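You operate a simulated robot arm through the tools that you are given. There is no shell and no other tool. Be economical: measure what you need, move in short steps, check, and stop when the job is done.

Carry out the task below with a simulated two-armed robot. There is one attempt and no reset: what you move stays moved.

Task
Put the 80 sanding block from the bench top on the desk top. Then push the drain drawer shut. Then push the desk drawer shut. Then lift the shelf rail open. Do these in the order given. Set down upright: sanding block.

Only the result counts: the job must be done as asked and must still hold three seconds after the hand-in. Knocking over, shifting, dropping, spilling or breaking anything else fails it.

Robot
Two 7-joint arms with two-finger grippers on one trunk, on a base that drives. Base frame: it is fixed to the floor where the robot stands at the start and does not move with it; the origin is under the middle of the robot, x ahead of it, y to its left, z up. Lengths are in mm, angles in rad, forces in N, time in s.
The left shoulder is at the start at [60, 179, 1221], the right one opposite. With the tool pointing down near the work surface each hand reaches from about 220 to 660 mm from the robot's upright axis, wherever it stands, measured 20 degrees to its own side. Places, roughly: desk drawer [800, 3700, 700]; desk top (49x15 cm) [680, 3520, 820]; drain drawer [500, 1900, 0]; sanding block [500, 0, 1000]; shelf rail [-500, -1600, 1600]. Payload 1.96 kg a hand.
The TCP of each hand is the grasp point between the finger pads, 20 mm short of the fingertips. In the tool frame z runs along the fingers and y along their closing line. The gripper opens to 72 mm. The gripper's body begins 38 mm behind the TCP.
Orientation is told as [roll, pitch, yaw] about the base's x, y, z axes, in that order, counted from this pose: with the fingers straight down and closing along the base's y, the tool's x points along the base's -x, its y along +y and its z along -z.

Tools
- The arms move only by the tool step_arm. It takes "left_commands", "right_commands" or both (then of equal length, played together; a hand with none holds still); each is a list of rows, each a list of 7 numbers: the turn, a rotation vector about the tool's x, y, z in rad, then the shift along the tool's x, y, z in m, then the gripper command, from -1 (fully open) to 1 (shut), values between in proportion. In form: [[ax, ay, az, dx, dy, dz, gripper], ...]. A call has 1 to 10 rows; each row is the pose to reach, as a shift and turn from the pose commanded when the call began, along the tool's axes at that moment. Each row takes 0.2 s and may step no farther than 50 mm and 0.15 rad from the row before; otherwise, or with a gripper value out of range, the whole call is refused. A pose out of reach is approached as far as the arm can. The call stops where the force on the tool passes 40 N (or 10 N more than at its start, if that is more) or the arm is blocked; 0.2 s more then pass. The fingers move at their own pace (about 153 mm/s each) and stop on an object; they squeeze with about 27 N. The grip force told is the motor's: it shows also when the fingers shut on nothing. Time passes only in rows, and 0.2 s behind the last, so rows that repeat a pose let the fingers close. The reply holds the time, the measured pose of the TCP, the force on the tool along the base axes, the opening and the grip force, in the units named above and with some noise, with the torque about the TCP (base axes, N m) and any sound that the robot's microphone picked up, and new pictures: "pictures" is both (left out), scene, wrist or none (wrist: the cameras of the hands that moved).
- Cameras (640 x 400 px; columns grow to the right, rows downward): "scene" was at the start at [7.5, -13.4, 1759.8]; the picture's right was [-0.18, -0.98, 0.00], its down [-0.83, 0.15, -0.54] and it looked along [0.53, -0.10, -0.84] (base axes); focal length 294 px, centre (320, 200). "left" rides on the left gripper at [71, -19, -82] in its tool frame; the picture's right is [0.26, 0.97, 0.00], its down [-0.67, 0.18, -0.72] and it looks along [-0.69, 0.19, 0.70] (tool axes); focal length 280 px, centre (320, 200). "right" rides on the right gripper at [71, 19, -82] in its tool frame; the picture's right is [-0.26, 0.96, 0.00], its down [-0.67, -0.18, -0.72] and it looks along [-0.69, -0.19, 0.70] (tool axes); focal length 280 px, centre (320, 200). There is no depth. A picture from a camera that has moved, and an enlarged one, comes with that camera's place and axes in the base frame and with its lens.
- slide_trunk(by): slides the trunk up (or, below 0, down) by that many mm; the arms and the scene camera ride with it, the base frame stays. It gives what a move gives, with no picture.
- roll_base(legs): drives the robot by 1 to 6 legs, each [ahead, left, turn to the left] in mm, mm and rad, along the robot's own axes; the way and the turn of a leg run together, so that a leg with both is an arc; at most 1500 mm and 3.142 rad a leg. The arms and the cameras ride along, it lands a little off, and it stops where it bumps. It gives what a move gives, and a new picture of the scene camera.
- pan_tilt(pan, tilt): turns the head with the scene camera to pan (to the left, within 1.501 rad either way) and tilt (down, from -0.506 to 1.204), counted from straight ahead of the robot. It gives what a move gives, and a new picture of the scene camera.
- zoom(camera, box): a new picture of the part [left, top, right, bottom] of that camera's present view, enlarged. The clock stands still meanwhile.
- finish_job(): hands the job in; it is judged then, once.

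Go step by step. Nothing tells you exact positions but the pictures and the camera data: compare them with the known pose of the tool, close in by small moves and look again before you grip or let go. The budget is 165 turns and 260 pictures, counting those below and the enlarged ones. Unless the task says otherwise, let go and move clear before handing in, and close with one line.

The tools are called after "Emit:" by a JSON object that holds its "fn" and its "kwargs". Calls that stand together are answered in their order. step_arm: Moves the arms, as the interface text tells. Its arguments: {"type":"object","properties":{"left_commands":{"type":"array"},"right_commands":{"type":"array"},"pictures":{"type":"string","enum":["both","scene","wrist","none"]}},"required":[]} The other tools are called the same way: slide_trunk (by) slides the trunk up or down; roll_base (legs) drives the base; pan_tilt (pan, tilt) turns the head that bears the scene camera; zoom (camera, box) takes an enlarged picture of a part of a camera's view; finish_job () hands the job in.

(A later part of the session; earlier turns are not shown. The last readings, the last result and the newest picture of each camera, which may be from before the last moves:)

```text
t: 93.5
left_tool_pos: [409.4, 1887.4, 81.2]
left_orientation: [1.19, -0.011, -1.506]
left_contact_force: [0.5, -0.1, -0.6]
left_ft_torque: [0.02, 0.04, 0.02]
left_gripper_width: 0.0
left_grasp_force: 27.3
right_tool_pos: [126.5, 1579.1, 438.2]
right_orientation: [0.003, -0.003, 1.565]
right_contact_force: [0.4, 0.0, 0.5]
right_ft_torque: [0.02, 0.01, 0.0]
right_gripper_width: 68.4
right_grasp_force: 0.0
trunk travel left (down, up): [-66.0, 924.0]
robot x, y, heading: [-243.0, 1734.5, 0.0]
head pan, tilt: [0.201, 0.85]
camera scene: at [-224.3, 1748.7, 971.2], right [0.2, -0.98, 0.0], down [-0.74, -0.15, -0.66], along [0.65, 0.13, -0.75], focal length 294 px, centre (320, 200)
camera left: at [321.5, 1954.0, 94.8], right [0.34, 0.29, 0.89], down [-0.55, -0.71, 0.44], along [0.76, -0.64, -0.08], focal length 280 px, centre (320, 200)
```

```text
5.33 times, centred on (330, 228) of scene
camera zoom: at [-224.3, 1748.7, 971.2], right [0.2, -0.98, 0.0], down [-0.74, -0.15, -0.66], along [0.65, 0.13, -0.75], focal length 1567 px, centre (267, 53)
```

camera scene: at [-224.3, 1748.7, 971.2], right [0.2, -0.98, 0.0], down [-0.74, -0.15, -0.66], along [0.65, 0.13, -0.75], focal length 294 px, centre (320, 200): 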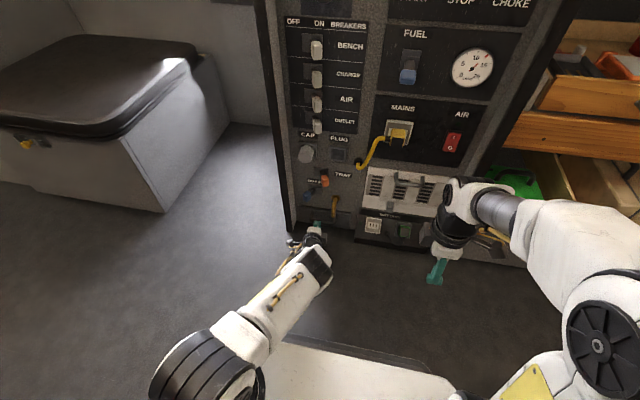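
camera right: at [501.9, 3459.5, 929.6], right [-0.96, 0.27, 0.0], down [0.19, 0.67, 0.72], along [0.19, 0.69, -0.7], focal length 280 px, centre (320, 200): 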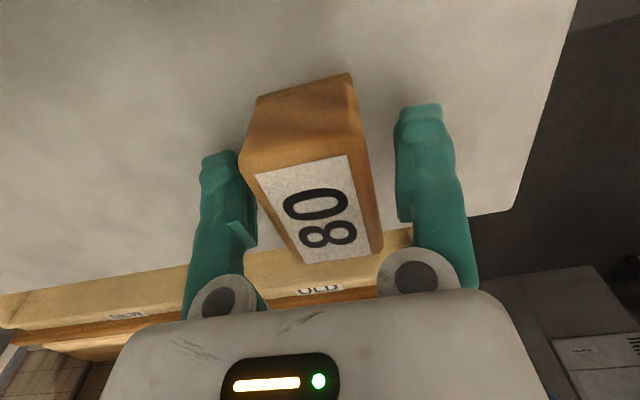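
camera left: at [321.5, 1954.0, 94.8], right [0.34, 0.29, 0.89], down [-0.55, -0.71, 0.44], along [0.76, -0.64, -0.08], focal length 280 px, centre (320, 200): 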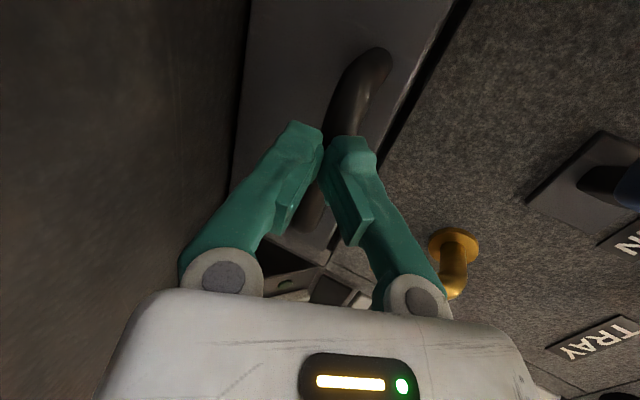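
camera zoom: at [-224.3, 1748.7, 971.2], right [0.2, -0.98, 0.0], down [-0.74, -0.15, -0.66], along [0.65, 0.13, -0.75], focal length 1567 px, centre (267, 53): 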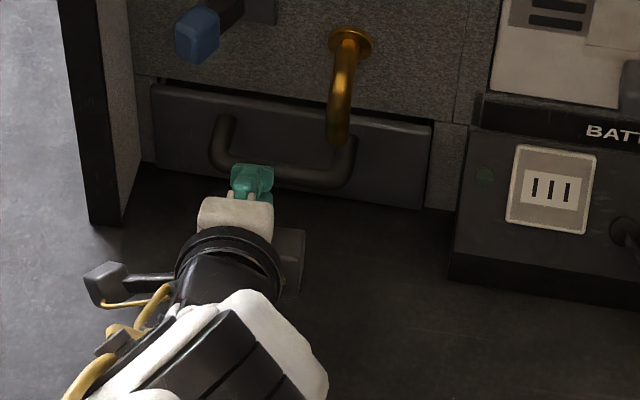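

It slides in smoothly; a small gap remains. I'll keep pushing to the stop.

Emit:
{"fn": "step_arm", "kwargs": {"left_commands": [[0, 0, 0, 0, 0.0018, 0.0046, 1], [0, 0, 0, 0, 0.0037, 0.0093, 1], [0, 0, 0, 0, 0.0055, 0.0138, 1], [0, 0, 0, 0, 0.0074, 0.0185, 1], [0, 0, 0, 0, 0.0092, 0.0232, 1], [0, 0, 0, 0, 0.011, 0.0278, 1]], "pictures": "wrist"}}

Emit:
{"fn": "zoom", "kwargs": {"camera": "scene", "box": [270, 190, 390, 265]}}

```text
t: 93.9
left_tool_pos: [411.7, 1889.5, 82.1]
left_orientation: [1.19, -0.013, -1.507]
left_contact_force: [-20.2, 0.1, 15.3]
left_ft_torque: [0.03, -0.24, -0.11]
left_gripper_width: 0.0
left_grasp_force: 27.2
right_tool_pos: [124.6, 1580.9, 438.5]
right_orientation: [-0.001, -0.003, 1.567]
right_contact_force: [0.4, -0.6, -0.1]
right_ft_torque: [-0.01, -0.02, -0.04]
right_gripper_width: 68.3
right_grasp_force: 0.0
trunk travel left (down, up): [-66.0, 924.0]
robot x, y, heading: [-242.7, 1731.9, -0.003]
head pan, tilt: [0.201, 0.85]
stopped in row 2 (left hand): the force on the tool passed its limit at 55 N (the readings are from after the stop); the commanded pose is now the measured one
camera left: at [324.7, 1953.7, 94.8], right [0.34, 0.3, 0.89], down [-0.55, -0.71, 0.44], along [0.76, -0.64, -0.08], focal length 280 px, centre (320, 200)
```

left: 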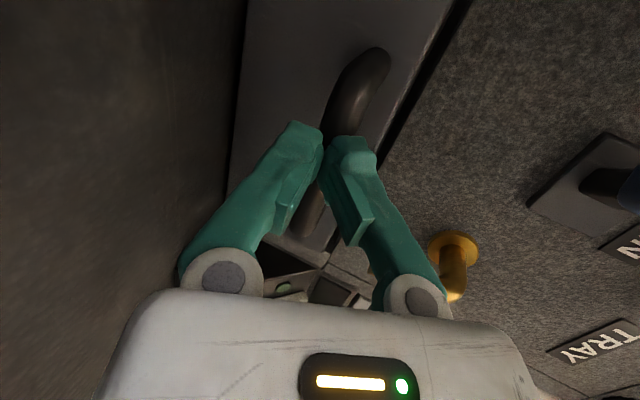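

```text
5.33 times, centred on (330, 228) of scene
camera zoom: at [-226.6, 1748.2, 971.5], right [0.2, -0.98, 0.0], down [-0.74, -0.15, -0.66], along [0.65, 0.13, -0.75], focal length 1567 px, centre (267, 53)
```

zoom: 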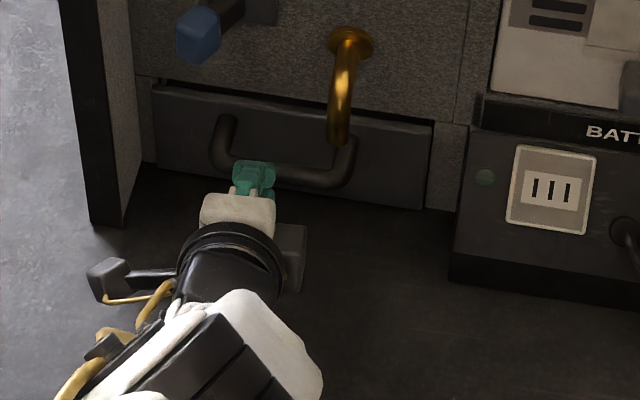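

It met a firm stop at x ≈ 412. I'll push once more to confirm it is the end stop.

Emit:
{"fn": "step_arm", "kwargs": {"left_commands": [[0, 0, 0, 0, 0.0011, 0.0028, 1], [0, 0, 0, 0, 0.0022, 0.0056, 1], [0, 0, 0, 0, 0.0033, 0.0084, 1], [0, 0, 0, 0, 0.0044, 0.0112, 1]], "pictures": "none"}}

Emit:
{"fn": "step_arm", "kwargs": {"left_commands": [[0, 0, 0, 0, -0.0037, -0.0093, 1], [0, 0, 0, 0, -0.011, -0.028, 1], [0, 0, 0, 0, -0.0185, -0.0465, 1], [0, 0, 0, 0, -0.026, -0.065, 1]], "pictures": "both"}}

Emit:
{"fn": "zoom", "kwargs": {"camera": "scene", "box": [270, 190, 390, 265]}}

```text
t: 94.2
left_tool_pos: [410.9, 1889.6, 81.3]
left_orientation: [1.191, -0.015, -1.507]
left_contact_force: [-23.5, -1.0, 19.2]
left_ft_torque: [0.15, -0.32, -0.21]
left_gripper_width: 0.1
left_grasp_force: 27.1
right_tool_pos: [124.3, 1580.3, 438.9]
right_orientation: [-0.001, -0.002, 1.566]
right_contact_force: [0.1, -1.0, 0.2]
right_ft_torque: [-0.02, 0.0, 0.0]
right_gripper_width: 68.1
right_grasp_force: 0.0
trunk travel left (down, up): [-66.0, 924.0]
robot x, y, heading: [-238.9, 1734.8, -0.003]
head pan, tilt: [0.201, 0.85]
stopped in row 1 (left hand): the force on the tool passed its limit at 48 N (the readings are from after the stop); the commanded pose is now the measured one
```

```text
t: 95.2
left_tool_pos: [341.6, 1884.5, 80.2]
left_orientation: [1.188, -0.015, -1.505]
left_contact_force: [0.6, -0.2, -0.5]
left_ft_torque: [0.0, 0.02, 0.02]
left_gripper_width: 0.0
left_grasp_force: 26.7
right_tool_pos: [124.9, 1579.9, 438.0]
right_orientation: [0.002, -0.002, 1.568]
right_contact_force: [-0.3, -0.5, -0.9]
right_ft_torque: [-0.01, -0.02, -0.02]
right_gripper_width: 68.4
right_grasp_force: 0.1
trunk travel left (down, up): [-66.0, 924.0]
robot x, y, heading: [-238.9, 1734.4, -0.001]
head pan, tilt: [0.201, 0.85]
camera scene: at [-225.1, 1748.6, 971.2], right [0.2, -0.98, 0.0], down [-0.74, -0.15, -0.66], along [0.65, 0.13, -0.75], focal length 294 px, centre (320, 200)
camera left: at [254.4, 1948.8, 92.6], right [0.34, 0.3, 0.89], down [-0.55, -0.7, 0.45], along [0.76, -0.64, -0.08], focal length 280 px, centre (320, 200)
```

scene: 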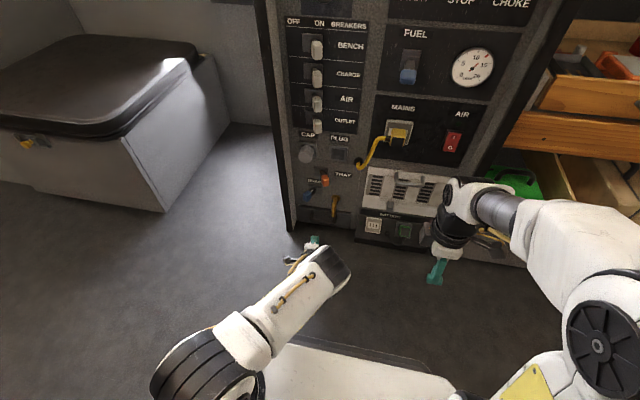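
left: 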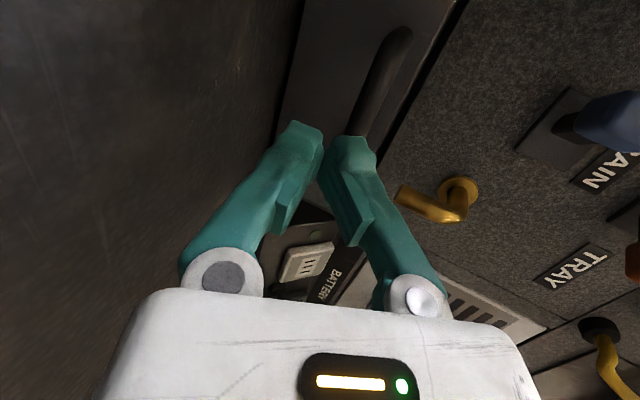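

```text
5.33 times, centred on (330, 228) of scene
camera zoom: at [-225.1, 1748.6, 971.2], right [0.2, -0.98, 0.0], down [-0.74, -0.15, -0.66], along [0.65, 0.13, -0.75], focal length 1567 px, centre (267, 53)
```

zoom: 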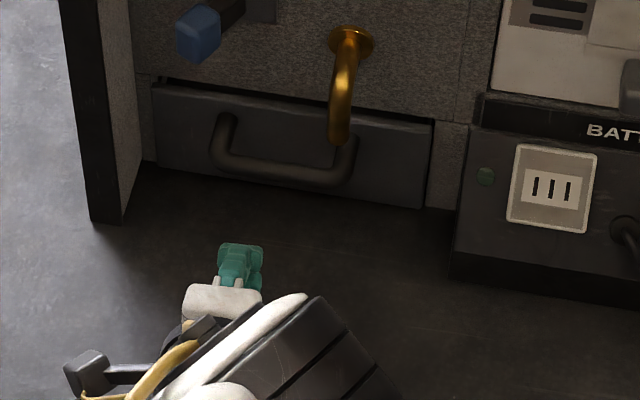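

I'll look closely at the tray edge to be sure it's flush and not blocked.

Emit:
{"fn": "zoom", "kwargs": {"camera": "left", "box": [260, 0, 500, 240]}}

Emit:
{"fn": "zoom", "kwargs": {"camera": "scene", "box": [294, 196, 364, 240]}}

```text
1.67 times, centred on (380, 120) of left
camera zoom: at [254.4, 1948.8, 92.6], right [0.34, 0.3, 0.89], down [-0.55, -0.7, 0.45], along [0.76, -0.64, -0.08], focal length 467 px, centre (220, 333)
```

zoom: 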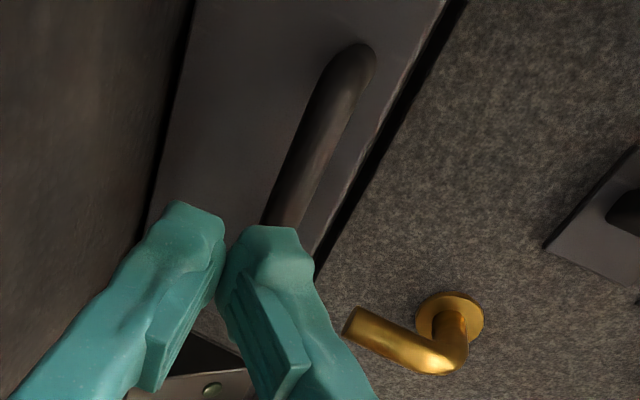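

```text
9.09 times, centred on (329, 218) of scene
camera zoom: at [-225.1, 1748.6, 971.2], right [0.2, -0.98, 0.0], down [-0.74, -0.15, -0.66], along [0.65, 0.13, -0.75], focal length 2672 px, centre (238, 36)
```

zoom: 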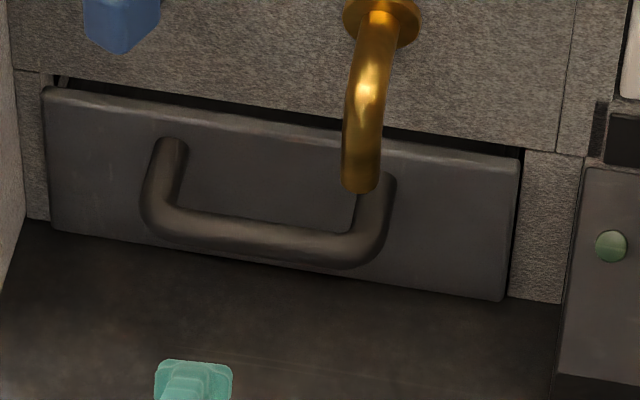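

The tray is flush against a hard stop: shut. Now I'll withdraw the left hand, raise it, and straighten it.

Emit:
{"fn": "step_arm", "kwargs": {"left_commands": [[0, 0, 0, 0, 0.02, -0.016, 1], [0, 0, 0, 0, 0.05, -0.032, 1], [0, 0, 0, 0, 0.085, -0.048, 1], [0, 0, 0, 0, 0.12, -0.064, 1], [0, 0, 0, 0, 0.155, -0.08, 1], [0, 0, 0, 0, 0.19, -0.096, 1]], "pictures": "none"}}

Emit:
{"fn": "step_arm", "kwargs": {"left_commands": [[0.13, 0, 0, 0, 0.015, -0.005, 1], [0.26, 0, 0, 0, 0.03, -0.01, 1], [0.39, 0, 0, 0, 0.045, -0.015, 1], [0.52, 0, 0, 0, 0.06, -0.02, 1], [0.65, 0, 0, 0, 0.075, -0.025, 1], [0.78, 0, 0, 0, 0.085, -0.035, 1], [0.91, 0, 0, 0, 0.085, -0.045, 1], [1.04, 0, 0, 0, 0.085, -0.055, 1], [1.19, 0, 0, 0, 0.085, -0.06, 1]], "pictures": "scene"}}

Emit:
{"fn": "slide_trunk", "kwargs": {"by": 400}}

Emit:
{"fn": "slide_trunk", "kwargs": {"by": 200}}

```text
t: 96.6
left_tool_pos: [323.6, 1886.6, 292.1]
left_orientation: [1.187, -0.012, -1.506]
left_contact_force: [-0.3, -0.2, 0.0]
left_ft_torque: [0.0, 0.02, 0.01]
left_gripper_width: 0.0
left_grasp_force: 27.0
right_tool_pos: [126.0, 1580.1, 438.1]
right_orientation: [0.002, -0.002, 1.567]
right_contact_force: [0.0, -0.9, 0.7]
right_ft_torque: [-0.01, 0.0, 0.01]
right_gripper_width: 68.3
right_grasp_force: 0.1
trunk travel left (down, up): [-66.0, 924.0]
robot x, y, heading: [-240.7, 1732.4, -0.002]
head pan, tilt: [0.201, 0.85]
```

```text
t: 98.6
left_tool_pos: [301.1, 1885.6, 393.1]
left_orientation: [0.053, -0.015, -1.508]
left_contact_force: [-1.0, -0.3, -0.3]
left_ft_torque: [-0.03, 0.02, -0.01]
left_gripper_width: 0.0
left_grasp_force: 26.7
left hand out of reach, approached as far as the arm can: row 9
right_tool_pos: [124.5, 1580.9, 438.4]
right_orientation: [0.002, -0.003, 1.567]
right_contact_force: [-0.3, 0.2, -0.2]
right_ft_torque: [0.0, 0.0, -0.02]
right_gripper_width: 68.1
right_grasp_force: 0.1
trunk travel left (down, up): [-66.0, 924.0]
robot x, y, heading: [-241.9, 1734.1, -0.001]
head pan, tilt: [0.201, 0.85]
camera scene: at [-225.2, 1749.0, 971.2], right [0.2, -0.98, 0.0], down [-0.74, -0.15, -0.66], along [0.65, 0.13, -0.75], focal length 294 px, centre (320, 200)
```

scene: 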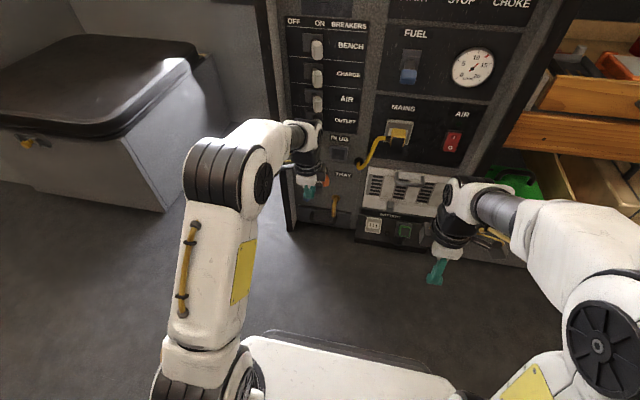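

```text
t: 102.5
left_tool_pos: [302.7, 1885.7, 792.9]
left_orientation: [0.054, -0.014, -1.505]
left_contact_force: [-0.3, 0.6, 0.3]
left_ft_torque: [-0.01, 0.01, -0.03]
left_gripper_width: 0.0
left_grasp_force: 27.1
right_tool_pos: [126.9, 1580.5, 837.5]
right_orientation: [0.001, -0.004, 1.567]
right_contact_force: [0.3, -0.4, -0.8]
right_ft_torque: [-0.01, 0.01, 0.0]
right_gripper_width: 68.3
right_grasp_force: 0.1
trunk travel left (down, up): [-466.0, 524.0]
robot x, y, heading: [-242.2, 1733.2, 0.004]
head pan, tilt: [0.201, 0.85]
```

```text
t: 104.6
left_tool_pos: [301.1, 1886.6, 992.5]
left_orientation: [0.053, -0.014, -1.505]
left_contact_force: [1.1, -0.1, -0.1]
left_ft_torque: [-0.04, 0.03, -0.03]
left_gripper_width: 0.0
left_grasp_force: 27.1
right_tool_pos: [124.9, 1580.6, 1037.7]
right_orientation: [0.002, -0.004, 1.567]
right_contact_force: [-0.8, 0.4, 0.3]
right_ft_torque: [0.01, 0.01, 0.0]
right_gripper_width: 68.4
right_grasp_force: 0.2
trunk travel left (down, up): [-666.0, 324.0]
robot x, y, heading: [-241.0, 1731.6, -0.003]
head pan, tilt: [0.201, 0.85]
```

Both arms are clear. I'll draw the left hand back a little and drive to the desk drawer (y ≈ 3680).

Emit:
{"fn": "step_arm", "kwargs": {"left_commands": [[0, 0, 0.02, 0, -0.03, 0, 1], [0, 0, 0.04, 0, -0.07, 0, 1], [0, 0, 0.06, 0, -0.11, 0, 1]], "pictures": "none"}}

Emit:
{"fn": "roll_base", "kwargs": {"legs": [[0, 975, 0], [0, 975, 0]]}}

Emit:
{"fn": "pan_tilt", "kwargs": {"pan": 0.2, "tilt": 0.8}}

```text
t: 105.4
left_tool_pos: [190.2, 1877.3, 986.8]
left_orientation: [0.057, -0.01, -1.567]
left_contact_force: [-1.0, -0.1, 0.3]
left_ft_torque: [0.0, -0.04, 0.06]
left_gripper_width: 0.0
left_grasp_force: 27.2
right_tool_pos: [123.4, 1580.4, 1038.6]
right_orientation: [0.0, -0.002, 1.568]
right_contact_force: [-0.6, -0.3, 0.2]
right_ft_torque: [-0.02, -0.01, -0.01]
right_gripper_width: 68.6
right_grasp_force: 0.0
trunk travel left (down, up): [-666.0, 324.0]
robot x, y, heading: [-239.5, 1737.4, -0.003]
head pan, tilt: [0.201, 0.85]
```

```text
t: 115.2
left_tool_pos: [178.1, 3837.4, 987.4]
left_orientation: [0.054, -0.009, -1.558]
left_contact_force: [0.7, 0.3, 0.8]
left_ft_torque: [-0.01, -0.04, -0.01]
left_gripper_width: 0.0
left_grasp_force: 26.9
right_tool_pos: [116.0, 3538.8, 1038.4]
right_orientation: [0.002, -0.003, 1.577]
right_contact_force: [0.4, -0.7, -0.6]
right_ft_torque: [-0.01, -0.01, -0.02]
right_gripper_width: 68.1
right_grasp_force: 0.0
trunk travel left (down, up): [-666.0, 324.0]
robot x, y, heading: [-253.0, 3686.6, 0.009]
head pan, tilt: [0.201, 0.85]
camera scene: at [-236.7, 3704.3, 1571.2], right [0.21, -0.98, 0.0], down [-0.74, -0.16, -0.66], along [0.65, 0.14, -0.75], focal length 294 px, centre (320, 200)
```

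scene: 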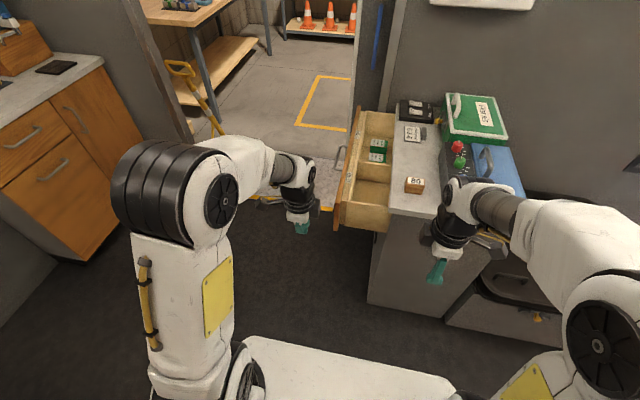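

```text
t: 115.8
left_tool_pos: [179.1, 3837.2, 985.6]
left_orientation: [0.054, -0.011, -1.559]
left_contact_force: [0.5, 0.1, -0.5]
left_ft_torque: [-0.01, 0.04, 0.02]
left_gripper_width: 0.0
left_grasp_force: 26.8
right_tool_pos: [114.7, 3539.9, 1037.4]
right_orientation: [0.001, -0.004, 1.576]
right_contact_force: [-0.3, 0.0, -0.7]
right_ft_torque: [0.01, 0.02, 0.03]
right_gripper_width: 68.3
right_grasp_force: 0.0
trunk travel left (down, up): [-666.0, 324.0]
robot x, y, heading: [-252.7, 3691.7, 0.004]
head pan, tilt: [0.201, 0.799]
camera scene: at [-234.2, 3704.8, 1575.2], right [0.21, -0.98, 0.0], down [-0.7, -0.15, -0.7], along [0.68, 0.14, -0.72], focal length 294 px, centre (320, 200)
```

scene: 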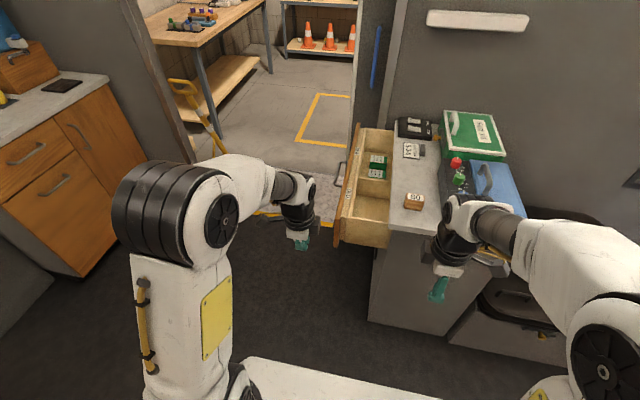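

Emit:
{"fn": "zoom", "kwargs": {"camera": "scene", "box": [310, 110, 450, 260]}}

```text
2.67 times, centred on (380, 185) of scene
camera zoom: at [-234.2, 3704.8, 1575.2], right [0.21, -0.98, 0.0], down [-0.7, -0.15, -0.7], along [0.68, 0.14, -0.72], focal length 784 px, centre (160, 240)
```

zoom: 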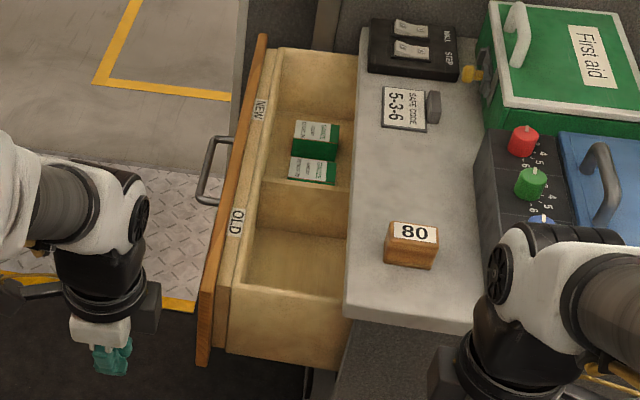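

The drawer front's outer face lies at y ≈ 3785, z 636–792, x 430–1069. I'll drive in, then bring the left hand outside it, leaning the fingertips toward −y.

Emit:
{"fn": "roll_base", "kwargs": {"legs": [[225, -45, 0]]}}

Emit:
{"fn": "step_arm", "kwargs": {"left_commands": [[0, -0.1, 0, 0.01, 0.02, 0, 1], [0, -0.2, 0, 0.02, 0.04, 0, 1], [0, -0.3, 0, 0.03, 0.06, 0, 1], [0, -0.4, 0, 0.04, 0.08, 0, 1], [0, -0.4, 0, 0.05, 0.1, 0, 1]], "pictures": "both"}}

```text
t: 117.6
left_tool_pos: [403.8, 3794.6, 987.6]
left_orientation: [0.054, -0.01, -1.559]
left_contact_force: [-0.4, -0.6, -0.8]
left_ft_torque: [-0.02, 0.01, 0.01]
left_gripper_width: 0.0
left_grasp_force: 26.8
right_tool_pos: [340.5, 3496.1, 1037.6]
right_orientation: [0.002, -0.003, 1.576]
right_contact_force: [-0.2, 0.1, -0.1]
right_ft_torque: [-0.02, -0.01, 0.04]
right_gripper_width: 68.4
right_grasp_force: 0.1
trunk travel left (down, up): [-666.0, 324.0]
robot x, y, heading: [-26.9, 3649.2, 0.012]
head pan, tilt: [0.201, 0.799]
camera scene: at [-8.9, 3661.6, 1575.2], right [0.21, -0.98, 0.0], down [-0.7, -0.15, -0.7], along [0.68, 0.14, -0.72], focal length 294 px, centre (320, 200)
```

scene: 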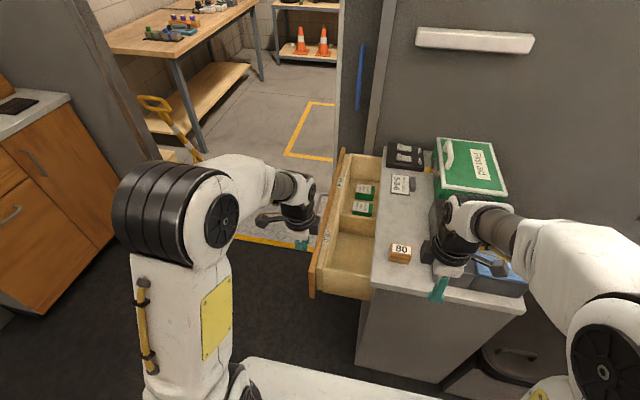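

```text
t: 118.8
left_tool_pos: [492.5, 3841.2, 991.9]
left_orientation: [0.062, -0.412, -1.58]
left_contact_force: [-0.2, -0.1, 0.4]
left_ft_torque: [0.0, 0.0, -0.01]
left_gripper_width: 0.0
left_grasp_force: 27.0
left hand out of reach, approached as far as the arm can: row 5
right_tool_pos: [339.7, 3496.4, 1038.0]
right_orientation: [0.001, -0.004, 1.578]
right_contact_force: [0.4, -0.5, -0.4]
right_ft_torque: [0.02, 0.0, -0.01]
right_gripper_width: 68.4
right_grasp_force: 0.1
trunk travel left (down, up): [-666.0, 324.0]
robot x, y, heading: [-26.1, 3647.6, 0.012]
head pan, tilt: [0.201, 0.799]
camera scene: at [-9.7, 3662.3, 1575.2], right [0.21, -0.98, 0.0], down [-0.7, -0.15, -0.7], along [0.68, 0.14, -0.72], focal length 294 px, centre (320, 200)
camera left: at [470.5, 3937.9, 1038.2], right [0.97, 0.25, -0.05], down [0.14, -0.33, 0.93], along [0.22, -0.91, -0.35], focal length 280 px, centre (320, 200)
```

scene: 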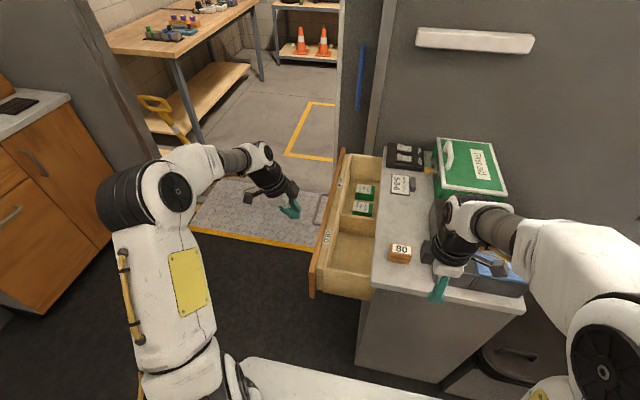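
left: 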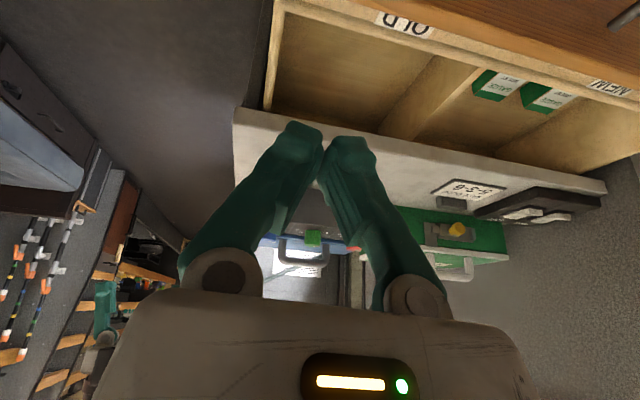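

The hand is outside the drawer at [492, 3841, 992], leaning as wanted. I'll lower it to z ≈ 762 beside the front's outer face.

Emit:
{"fn": "step_arm", "kwargs": {"left_commands": [[0, 0, 0, 0.012, 0.0, 0.025, 1], [0, 0, 0, 0.024, 0.0, 0.05, 1], [0, 0, 0, 0.036, 0.005, 0.076, 1], [0, 0, 0, 0.048, 0.012, 0.102, 1], [0, 0, 0, 0.06, 0.019, 0.128, 1], [0, 0, 0, 0.072, 0.027, 0.154, 1], [0, 0, 0, 0.084, 0.035, 0.18, 1], [0, 0, 0, 0.096, 0.043, 0.209, 1]], "pictures": "both"}}

```text
t: 120.6
left_tool_pos: [548.2, 3847.1, 764.7]
left_orientation: [0.059, -0.41, -1.582]
left_contact_force: [0.4, 0.8, 0.3]
left_ft_torque: [-0.01, 0.02, 0.01]
left_gripper_width: 0.1
left_grasp_force: 26.9
right_tool_pos: [341.8, 3496.5, 1037.3]
right_orientation: [0.004, -0.004, 1.576]
right_contact_force: [0.3, -0.3, 0.2]
right_ft_torque: [0.0, 0.03, 0.01]
right_gripper_width: 68.6
right_grasp_force: 0.1
trunk travel left (down, up): [-666.0, 324.0]
robot x, y, heading: [-25.6, 3645.1, 0.011]
head pan, tilt: [0.201, 0.799]
camera scene: at [-8.2, 3661.9, 1575.2], right [0.21, -0.98, 0.0], down [-0.7, -0.15, -0.7], along [0.68, 0.14, -0.72], focal length 294 px, centre (320, 200)
camera left: at [526.2, 3943.8, 811.0], right [0.97, 0.25, -0.05], down [0.14, -0.33, 0.93], along [0.22, -0.91, -0.35], focal length 280 px, centre (320, 200)
```

scene: 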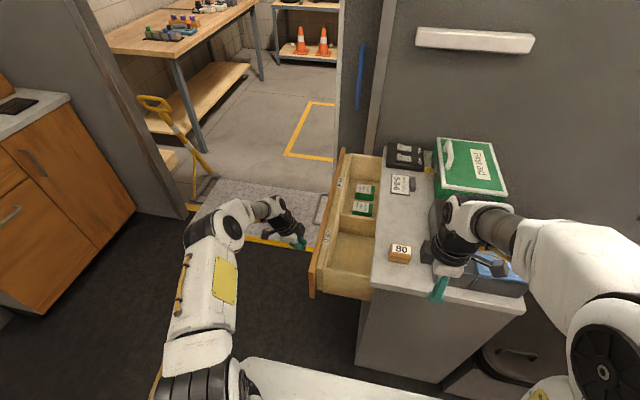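
left: 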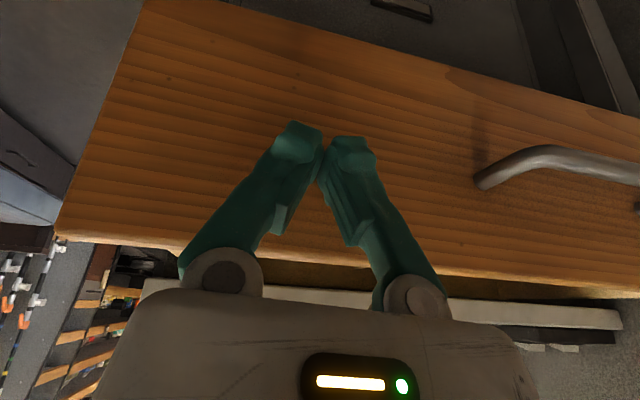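

The fingertips face the panel just left of the handle. I'll push toward −y at a gentle pace.

Emit:
{"fn": "step_arm", "kwargs": {"left_commands": [[0, 0, 0, -0.0092, 0, 0.004, 1], [0, 0, 0, -0.0184, 0, 0.008, 1], [0, 0, 0, -0.0276, 0, 0.012, 1], [0, 0, 0, -0.0368, 0, 0.016, 1], [0, 0, 0, -0.0414, 0, 0.018, 1], [0, 0, 0, -0.046, 0, 0.02, 1], [0, 0, 0, -0.0515, 0, 0.0224, 1], [0, 0, 0, -0.058, 0, 0.025, 1], [0, 0, 0, -0.0655, 0, 0.0285, 1], [0, 0, 0, -0.0736, 0, 0.032, 1]], "pictures": "both"}}

```text
t: 122.8
left_tool_pos: [550.3, 3764.9, 765.3]
left_orientation: [0.061, -0.41, -1.579]
left_contact_force: [0.2, 0.6, 0.9]
left_ft_torque: [-0.03, -0.03, 0.0]
left_gripper_width: 0.2
left_grasp_force: 26.5
right_tool_pos: [341.0, 3495.3, 1037.0]
right_orientation: [0.001, -0.004, 1.577]
right_contact_force: [0.7, -0.2, 0.0]
right_ft_torque: [-0.04, 0.0, 0.03]
right_gripper_width: 68.6
right_grasp_force: 0.1
trunk travel left (down, up): [-666.0, 324.0]
robot x, y, heading: [-28.5, 3647.2, 0.009]
head pan, tilt: [0.201, 0.799]
camera scene: at [-9.1, 3661.3, 1575.2], right [0.21, -0.98, 0.0], down [-0.7, -0.15, -0.7], along [0.68, 0.14, -0.72], focal length 294 px, centre (320, 200)
camera left: at [527.7, 3862.0, 810.9], right [0.97, 0.25, -0.05], down [0.14, -0.33, 0.93], along [0.22, -0.91, -0.35], focal length 280 px, centre (320, 200)
```

scene: 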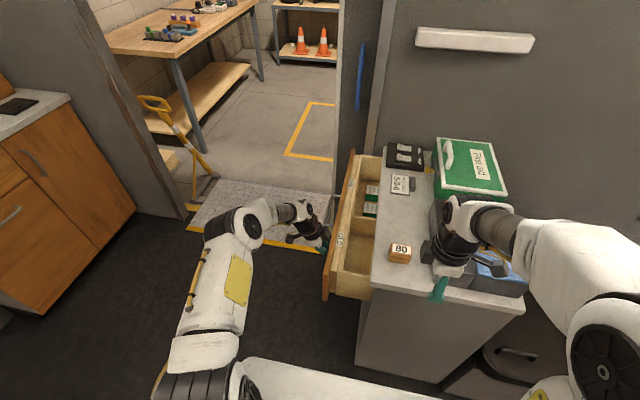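
left: 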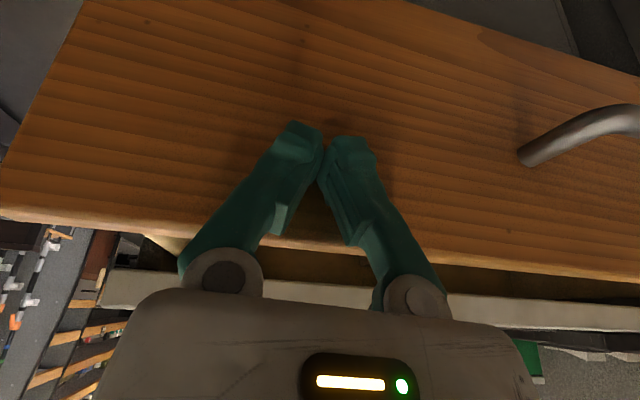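

The drawer is moving in smoothly. I'll continue.

Emit:
{"fn": "step_arm", "kwargs": {"left_commands": [[0, 0, 0, -0.009, 0, 0.004, 1], [0, 0, 0, -0.018, 0, 0.008, 1], [0, 0, 0, -0.027, 0, 0.012, 1], [0, 0, 0, -0.036, 0, 0.016, 1], [0, 0, 0, -0.045, 0, 0.02, 1], [0, 0, 0, -0.054, 0, 0.024, 1], [0, 0, 0, -0.063, 0, 0.028, 1], [0, 0, 0, -0.072, 0, 0.032, 1], [0, 0, 0, -0.08, 0, 0.0355, 1], [0, 0, 0, -0.088, 0, 0.039, 1]], "pictures": "both"}}

```text
t: 125.0
left_tool_pos: [552.4, 3670.2, 764.6]
left_orientation: [0.06, -0.411, -1.58]
left_contact_force: [-0.5, 0.6, 0.6]
left_ft_torque: [0.0, 0.0, 0.03]
left_gripper_width: 0.3
left_grasp_force: 27.1
right_tool_pos: [339.9, 3495.4, 1037.8]
right_orientation: [0.002, -0.003, 1.576]
right_contact_force: [0.8, -0.9, -0.4]
right_ft_torque: [0.02, -0.02, -0.01]
right_gripper_width: 68.2
right_grasp_force: 0.1
trunk travel left (down, up): [-666.0, 324.0]
robot x, y, heading: [-27.1, 3644.4, 0.007]
head pan, tilt: [0.201, 0.799]
camera scene: at [-9.3, 3661.4, 1575.2], right [0.21, -0.98, 0.0], down [-0.7, -0.15, -0.7], along [0.68, 0.14, -0.72], focal length 294 px, centre (320, 200)
camera left: at [528.9, 3766.2, 810.7], right [0.97, 0.25, -0.05], down [0.14, -0.33, 0.93], along [0.22, -0.91, -0.35], focal length 280 px, centre (320, 200)
```

scene: 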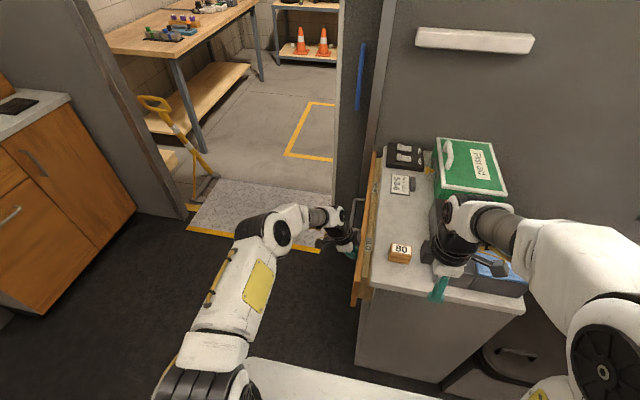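
left: 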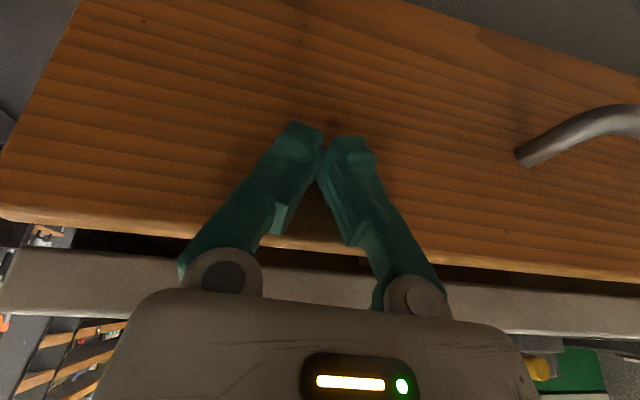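

About 40 mm remain. I'll finish slowly until it stops.

Emit:
{"fn": "step_arm", "kwargs": {"left_commands": [[0, 0, 0, -0.006, 0, 0.0027, 1], [0, 0, 0, -0.012, 0, 0.0053, 1], [0, 0, 0, -0.018, 0, 0.008, 1], [0, 0, 0, -0.023, 0, 0.0102, 1], [0, 0, 0, -0.027, 0, 0.012, 1], [0, 0, 0, -0.031, 0, 0.0138, 1], [0, 0, 0, -0.035, 0, 0.0156, 1], [0, 0, 0, -0.039, 0, 0.0173, 1], [0, 0, 0, -0.043, 0, 0.0191, 1], [0, 0, 0, -0.047, 0, 0.0209, 1]], "pictures": "both"}}

```text
t: 127.2
left_tool_pos: [551.3, 3623.7, 764.7]
left_orientation: [0.059, -0.41, -1.578]
left_contact_force: [-3.0, 22.4, 3.0]
left_ft_torque: [0.15, 0.06, -0.12]
left_gripper_width: 6.1
left_grasp_force: 29.5
right_tool_pos: [340.1, 3499.5, 1039.4]
right_orientation: [-0.001, -0.002, 1.578]
right_contact_force: [0.6, 0.7, 0.0]
right_ft_torque: [-0.02, 0.03, 0.01]
right_gripper_width: 68.6
right_grasp_force: 0.1
trunk travel left (down, up): [-666.0, 324.0]
robot x, y, heading: [-29.6, 3645.6, 0.01]
head pan, tilt: [0.201, 0.799]
camera scene: at [-10.3, 3666.0, 1575.2], right [0.21, -0.98, 0.0], down [-0.7, -0.15, -0.7], along [0.68, 0.14, -0.72], focal length 294 px, centre (320, 200)
camera left: at [528.8, 3719.9, 810.4], right [0.97, 0.26, -0.05], down [0.14, -0.33, 0.93], along [0.22, -0.91, -0.35], focal length 280 px, centre (320, 200)
```

scene: 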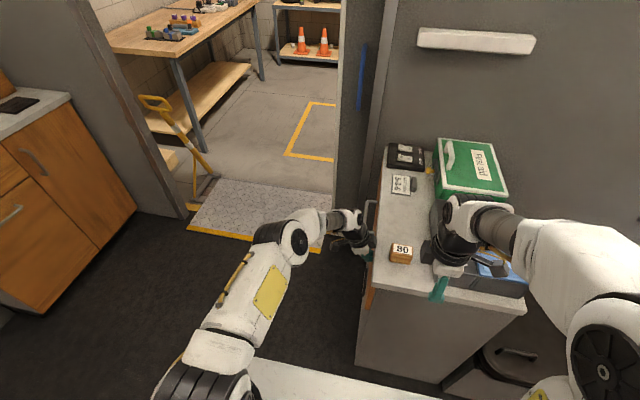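
left: 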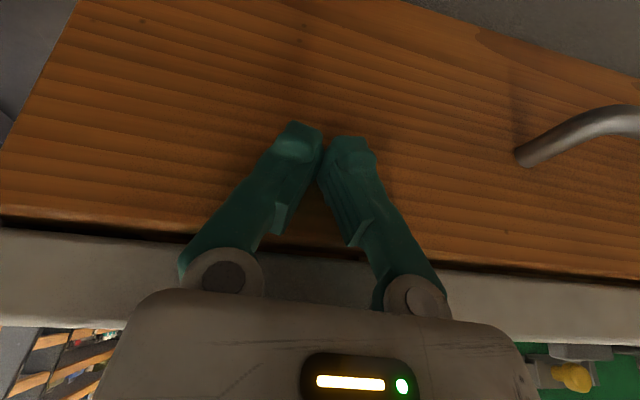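

It now resists with 22 N and the front sits against the desk. One more push to confirm, then back off.

Emit:
{"fn": "step_arm", "kwargs": {"left_commands": [[0, 0, 0, -0.004, 0, 0.0018, 1], [0, 0, 0, -0.008, 0, 0.0036, 1], [0, 0, 0, -0.012, 0, 0.0054, 1]], "pictures": "none"}}

Emit:
{"fn": "step_arm", "kwargs": {"left_commands": [[0, 0, 0, 0.01, 0, -0.0045, 1], [0, 0, 0, 0.03, 0, -0.0135, 1], [0, 0, 0, 0.06, 0, -0.027, 1], [0, 0, 0, 0.09, 0, -0.04, 1], [0, 0, 0, 0.12, 0, -0.055, 1]], "pictures": "both"}}

Emit:
{"fn": "zoom", "kwargs": {"camera": "scene", "box": [340, 120, 480, 320]}}

```text
t: 127.6
left_tool_pos: [552.7, 3623.4, 762.9]
left_orientation: [0.059, -0.401, -1.575]
left_contact_force: [-3.0, 16.0, 4.5]
left_ft_torque: [0.11, 0.26, -0.16]
left_gripper_width: 0.0
left_grasp_force: 29.6
right_tool_pos: [339.2, 3496.5, 1038.0]
right_orientation: [0.0, -0.003, 1.579]
right_contact_force: [-0.2, -0.8, -0.3]
right_ft_torque: [0.03, 0.04, -0.02]
right_gripper_width: 68.5
right_grasp_force: 0.1
trunk travel left (down, up): [-666.0, 324.0]
robot x, y, heading: [-26.5, 3647.1, 0.011]
head pan, tilt: [0.201, 0.799]
stopped in row 2 (left hand): the force on the tool passed its limit at 43 N (the readings are from after the stop); the commanded pose is now the measured one
```

```text
t: 128.8
left_tool_pos: [550.7, 3752.1, 765.6]
left_orientation: [0.057, -0.406, -1.577]
left_contact_force: [0.3, 0.2, -0.4]
left_ft_torque: [-0.03, 0.0, 0.03]
left_gripper_width: 0.0
left_grasp_force: 29.5
right_tool_pos: [340.3, 3499.7, 1037.2]
right_orientation: [0.002, -0.003, 1.579]
right_contact_force: [-0.2, 0.2, -0.4]
right_ft_torque: [-0.02, 0.04, 0.02]
right_gripper_width: 68.3
right_grasp_force: 0.0
trunk travel left (down, up): [-666.0, 324.0]
robot x, y, heading: [-24.9, 3646.5, 0.013]
head pan, tilt: [0.201, 0.799]
camera scene: at [-9.6, 3663.3, 1575.2], right [0.21, -0.98, 0.0], down [-0.7, -0.15, -0.7], along [0.68, 0.15, -0.72], focal length 294 px, centre (320, 200)
camera left: at [527.9, 3848.3, 812.6], right [0.96, 0.26, -0.05], down [0.14, -0.34, 0.93], along [0.22, -0.91, -0.36], focal length 280 px, centre (320, 200)
```

scene: 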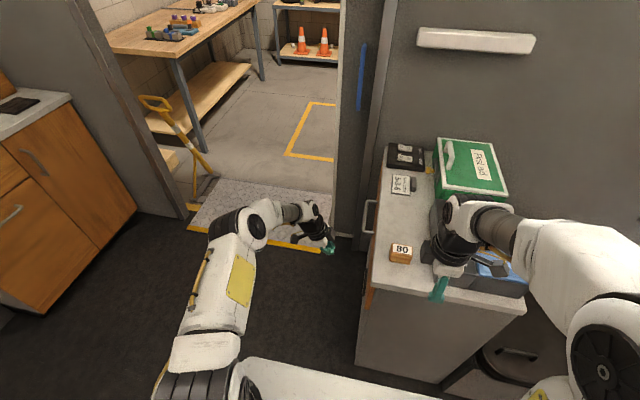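
left: 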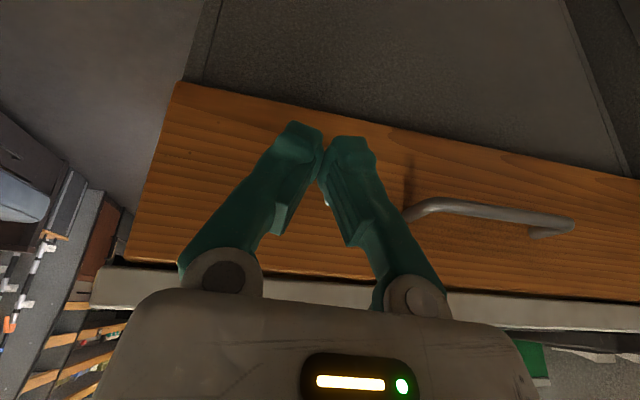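

```text
2.00 times, centred on (410, 220) of scene
camera zoom: at [-9.6, 3663.3, 1575.2], right [0.21, -0.98, 0.0], down [-0.7, -0.15, -0.7], along [0.68, 0.15, -0.72], focal length 588 px, centre (140, 160)
```

zoom: 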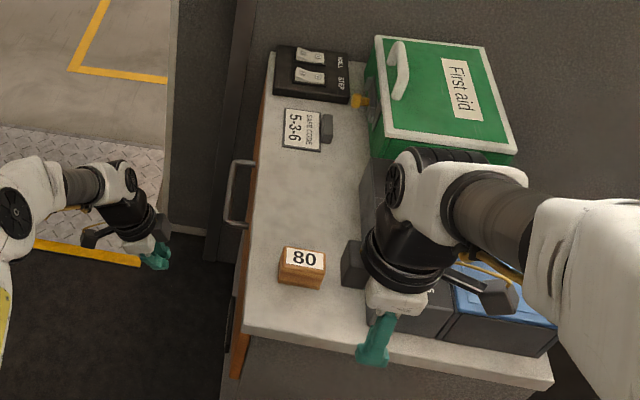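

The desk drawer is shut and the block still stands. Last is the shelf rail near [-500, -1600, 1600]. I'll lift the left hand clear, straighten it, and back out.

Emit:
{"fn": "step_arm", "kwargs": {"left_commands": [[0, 0, 0, -0.008, 0.0, -0.025, 1], [0, 0, 0, -0.02, 0, -0.05, 1], [0, 0, 0, -0.03, 0, -0.08, 1], [0, 0, 0, -0.045, -0.02, -0.11, 1], [0, 0, 0, -0.06, -0.05, -0.14, 1], [0, 0.1, 0, -0.07, -0.08, -0.165, 1], [0, 0.2, 0, -0.08, -0.11, -0.19, 1], [0, 0.3, 0, -0.085, -0.14, -0.2, 1], [0, 0.4, 0, -0.088, -0.17, -0.2, 1]], "pictures": "none"}}

Emit:
{"fn": "roll_base", "kwargs": {"legs": [[-200, 0, 0], [0, -1300, 0], [0, -1300, 0], [0, -1000, 0]]}}

Emit:
{"fn": "pan_tilt", "kwargs": {"pan": -1.5, "tilt": 0.2}}

```text
t: 130.8
left_tool_pos: [367.6, 3745.5, 975.6]
left_orientation: [0.057, -0.002, -1.555]
left_contact_force: [0.8, 0.8, 0.7]
left_ft_torque: [0.02, 0.0, 0.02]
left_gripper_width: 0.0
left_grasp_force: 29.6
right_tool_pos: [340.2, 3495.9, 1038.3]
right_orientation: [0.001, -0.005, 1.577]
right_contact_force: [0.0, -0.2, 0.0]
right_ft_torque: [-0.02, 0.0, 0.02]
right_gripper_width: 68.5
right_grasp_force: 0.0
trunk travel left (down, up): [-666.0, 324.0]
robot x, y, heading: [-29.3, 3646.9, 0.009]
head pan, tilt: [0.201, 0.799]
```

```text
t: 149.4
left_tool_pos: [155.9, 130.8, 975.6]
left_orientation: [0.053, -0.003, -1.581]
left_contact_force: [0.4, 0.1, -0.1]
left_ft_torque: [0.02, 0.01, 0.0]
left_gripper_width: 0.2
left_grasp_force: 29.3
right_tool_pos: [120.2, -117.6, 1036.9]
right_orientation: [0.0, -0.004, 1.548]
right_contact_force: [0.1, 0.7, -0.5]
right_ft_torque: [-0.01, -0.01, 0.03]
right_gripper_width: 68.2
right_grasp_force: 0.0
trunk travel left (down, up): [-666.0, 324.0]
robot x, y, heading: [-241.8, 45.8, -0.017]
head pan, tilt: [0.201, 0.799]
camera scene: at [-224.5, 57.9, 1575.2], right [0.18, -0.98, 0.0], down [-0.7, -0.13, -0.7], along [0.69, 0.13, -0.72], focal length 294 px, centre (320, 200)
```

scene: 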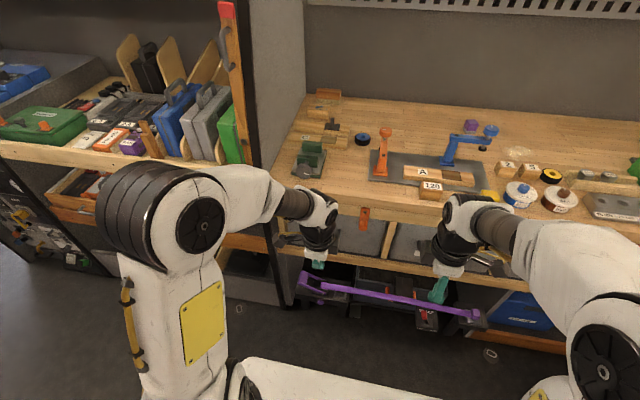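

```text
t: 151.2
left_tool_pos: [156.7, 132.3, 976.0]
left_orientation: [0.053, -0.006, -1.581]
left_contact_force: [0.5, 0.5, -0.7]
left_ft_torque: [0.0, -0.01, 0.01]
left_gripper_width: 0.1
left_grasp_force: 29.7
right_tool_pos: [120.8, -116.3, 1037.3]
right_orientation: [0.0, -0.005, 1.55]
right_contact_force: [0.7, -0.6, 0.5]
right_ft_torque: [-0.01, 0.0, 0.0]
right_gripper_width: 68.4
right_grasp_force: 0.1
trunk travel left (down, up): [-666.0, 324.0]
robot x, y, heading: [-246.2, 44.3, -0.018]
head pan, tilt: [-1.499, 0.201]
camera scene: at [-298.7, -49.6, 1628.8], right [-1.0, -0.05, 0.0], down [-0.01, 0.2, -0.98], along [0.05, -0.98, -0.2], focal length 294 px, centre (320, 200)
```

scene: 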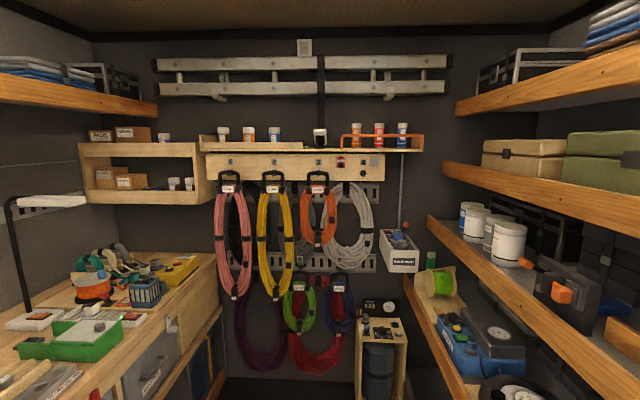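

The shelf rail is the orange guard rail in front of three cans on the end-wall shelf. I'll enlarge it.

Emit:
{"fn": "zoom", "kwargs": {"camera": "scene", "box": [310, 100, 450, 190]}}

```text
4.44 times, centred on (380, 145) of scene
camera zoom: at [-298.7, -49.6, 1628.8], right [-1.0, -0.05, 0.0], down [-0.01, 0.2, -0.98], along [0.05, -0.98, -0.2], focal length 1306 px, centre (53, 444)
```

zoom: 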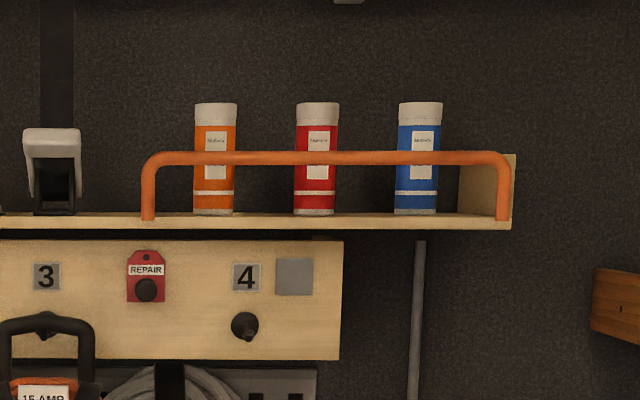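

The rail is a U-bar about 415 mm long at roughly x −323…−740, y −1580, z 1650, in front of three cans. I'll turn to face it, drive closer, and raise the trunk.

Emit:
{"fn": "roll_base", "kwargs": {"legs": [[0, 0, -1.553], [700, 0, 0]]}}

Emit:
{"fn": "slide_trunk", "kwargs": {"by": 300}}

Emit:
{"fn": "pan_tilt", "kwargs": {"pan": -0.2, "tilt": 0.3}}

Emit:
{"fn": "zoom", "kwargs": {"camera": "scene", "box": [220, 60, 480, 240]}}

```text
t: 158.8
left_tool_pos: [-150.1, -1052.3, 975.3]
left_orientation: [0.055, -0.006, -3.135]
left_contact_force: [-0.4, 0.2, -0.1]
left_ft_torque: [-0.01, -0.01, 0.04]
left_gripper_width: 0.0
left_grasp_force: 29.8
right_tool_pos: [-399.4, -1021.6, 1038.6]
right_orientation: [0.001, -0.003, -0.007]
right_contact_force: [0.4, -0.3, 0.4]
right_ft_torque: [0.02, -0.03, -0.02]
right_gripper_width: 68.4
right_grasp_force: 0.1
trunk travel left (down, up): [-666.0, 324.0]
robot x, y, heading: [-247.5, -654.7, -1.573]
head pan, tilt: [-1.499, 0.201]
camera scene: at [-339.2, -603.8, 1628.9], right [-0.07, 1.0, 0.0], down [0.2, 0.01, -0.98], along [-0.98, -0.07, -0.2], focal length 294 px, centre (320, 200)
```

scene: 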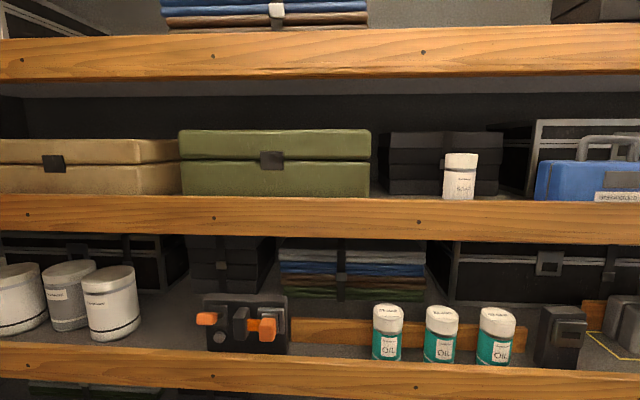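

```text
t: 161.8
left_tool_pos: [-150.8, -1053.3, 1275.6]
left_orientation: [0.054, -0.006, -3.135]
left_contact_force: [0.2, -0.3, 0.1]
left_ft_torque: [-0.02, -0.02, 0.01]
left_gripper_width: 0.1
left_grasp_force: 29.5
right_tool_pos: [-399.7, -1021.9, 1337.8]
right_orientation: [0.003, -0.004, -0.005]
right_contact_force: [-0.4, 0.2, -0.3]
right_ft_torque: [0.01, 0.01, 0.0]
right_gripper_width: 68.3
right_grasp_force: 0.0
trunk travel left (down, up): [-966.0, 24.0]
robot x, y, heading: [-244.8, -659.1, -1.575]
head pan, tilt: [-1.499, 0.201]
```

```text
t: 163.2
left_tool_pos: [-150.4, -1053.2, 1276.5]
left_orientation: [0.055, -0.005, -3.137]
left_contact_force: [-0.5, 0.4, 0.1]
left_ft_torque: [-0.01, 0.0, 0.01]
left_gripper_width: 0.3
left_grasp_force: 28.9
right_tool_pos: [-398.3, -1022.3, 1337.9]
right_orientation: [0.001, -0.003, -0.005]
right_contact_force: [0.9, 0.2, 0.3]
right_ft_torque: [-0.03, 0.0, 0.02]
right_gripper_width: 68.5
right_grasp_force: 0.0
trunk travel left (down, up): [-966.0, 24.0]
robot x, y, heading: [-242.6, -655.7, -1.569]
head pan, tilt: [-0.201, 0.3]
camera scene: at [-265.2, -688.5, 1919.6], right [-0.98, 0.2, 0.0], down [0.06, 0.29, -0.96], along [-0.19, -0.94, -0.3], focal length 294 px, centre (320, 200)
```

scene: 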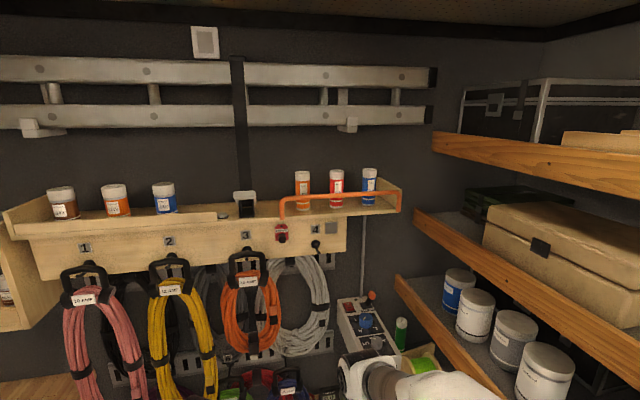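

```text
2.22 times, centred on (350, 150) of scene
camera zoom: at [-265.2, -688.5, 1919.6], right [-0.98, 0.2, 0.0], down [0.06, 0.29, -0.96], along [-0.19, -0.94, -0.3], focal length 653 px, centre (253, 311)
```

zoom: 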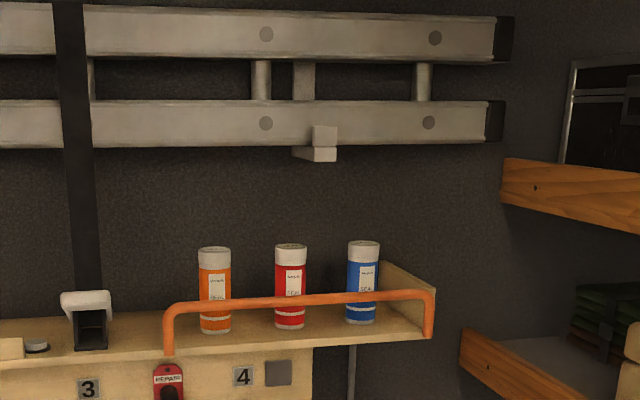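

Emit:
{"fn": "zoom", "kwargs": {"camera": "scene", "box": [270, 160, 420, 250]}}

```text
4.27 times, centred on (345, 205) of scene
camera zoom: at [-265.2, -688.5, 1919.6], right [-0.98, 0.2, 0.0], down [0.06, 0.29, -0.96], along [-0.19, -0.94, -0.3], focal length 1254 px, centre (213, 179)
```

zoom: 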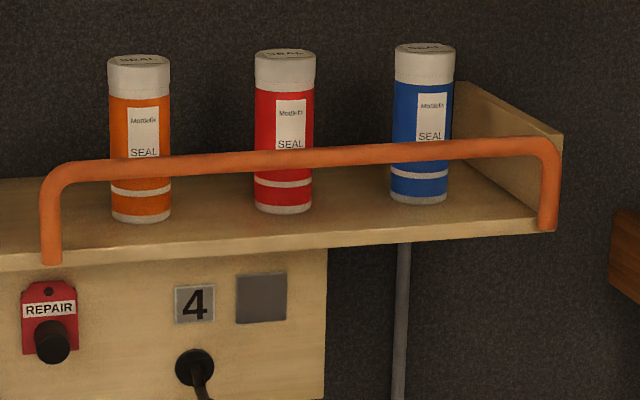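

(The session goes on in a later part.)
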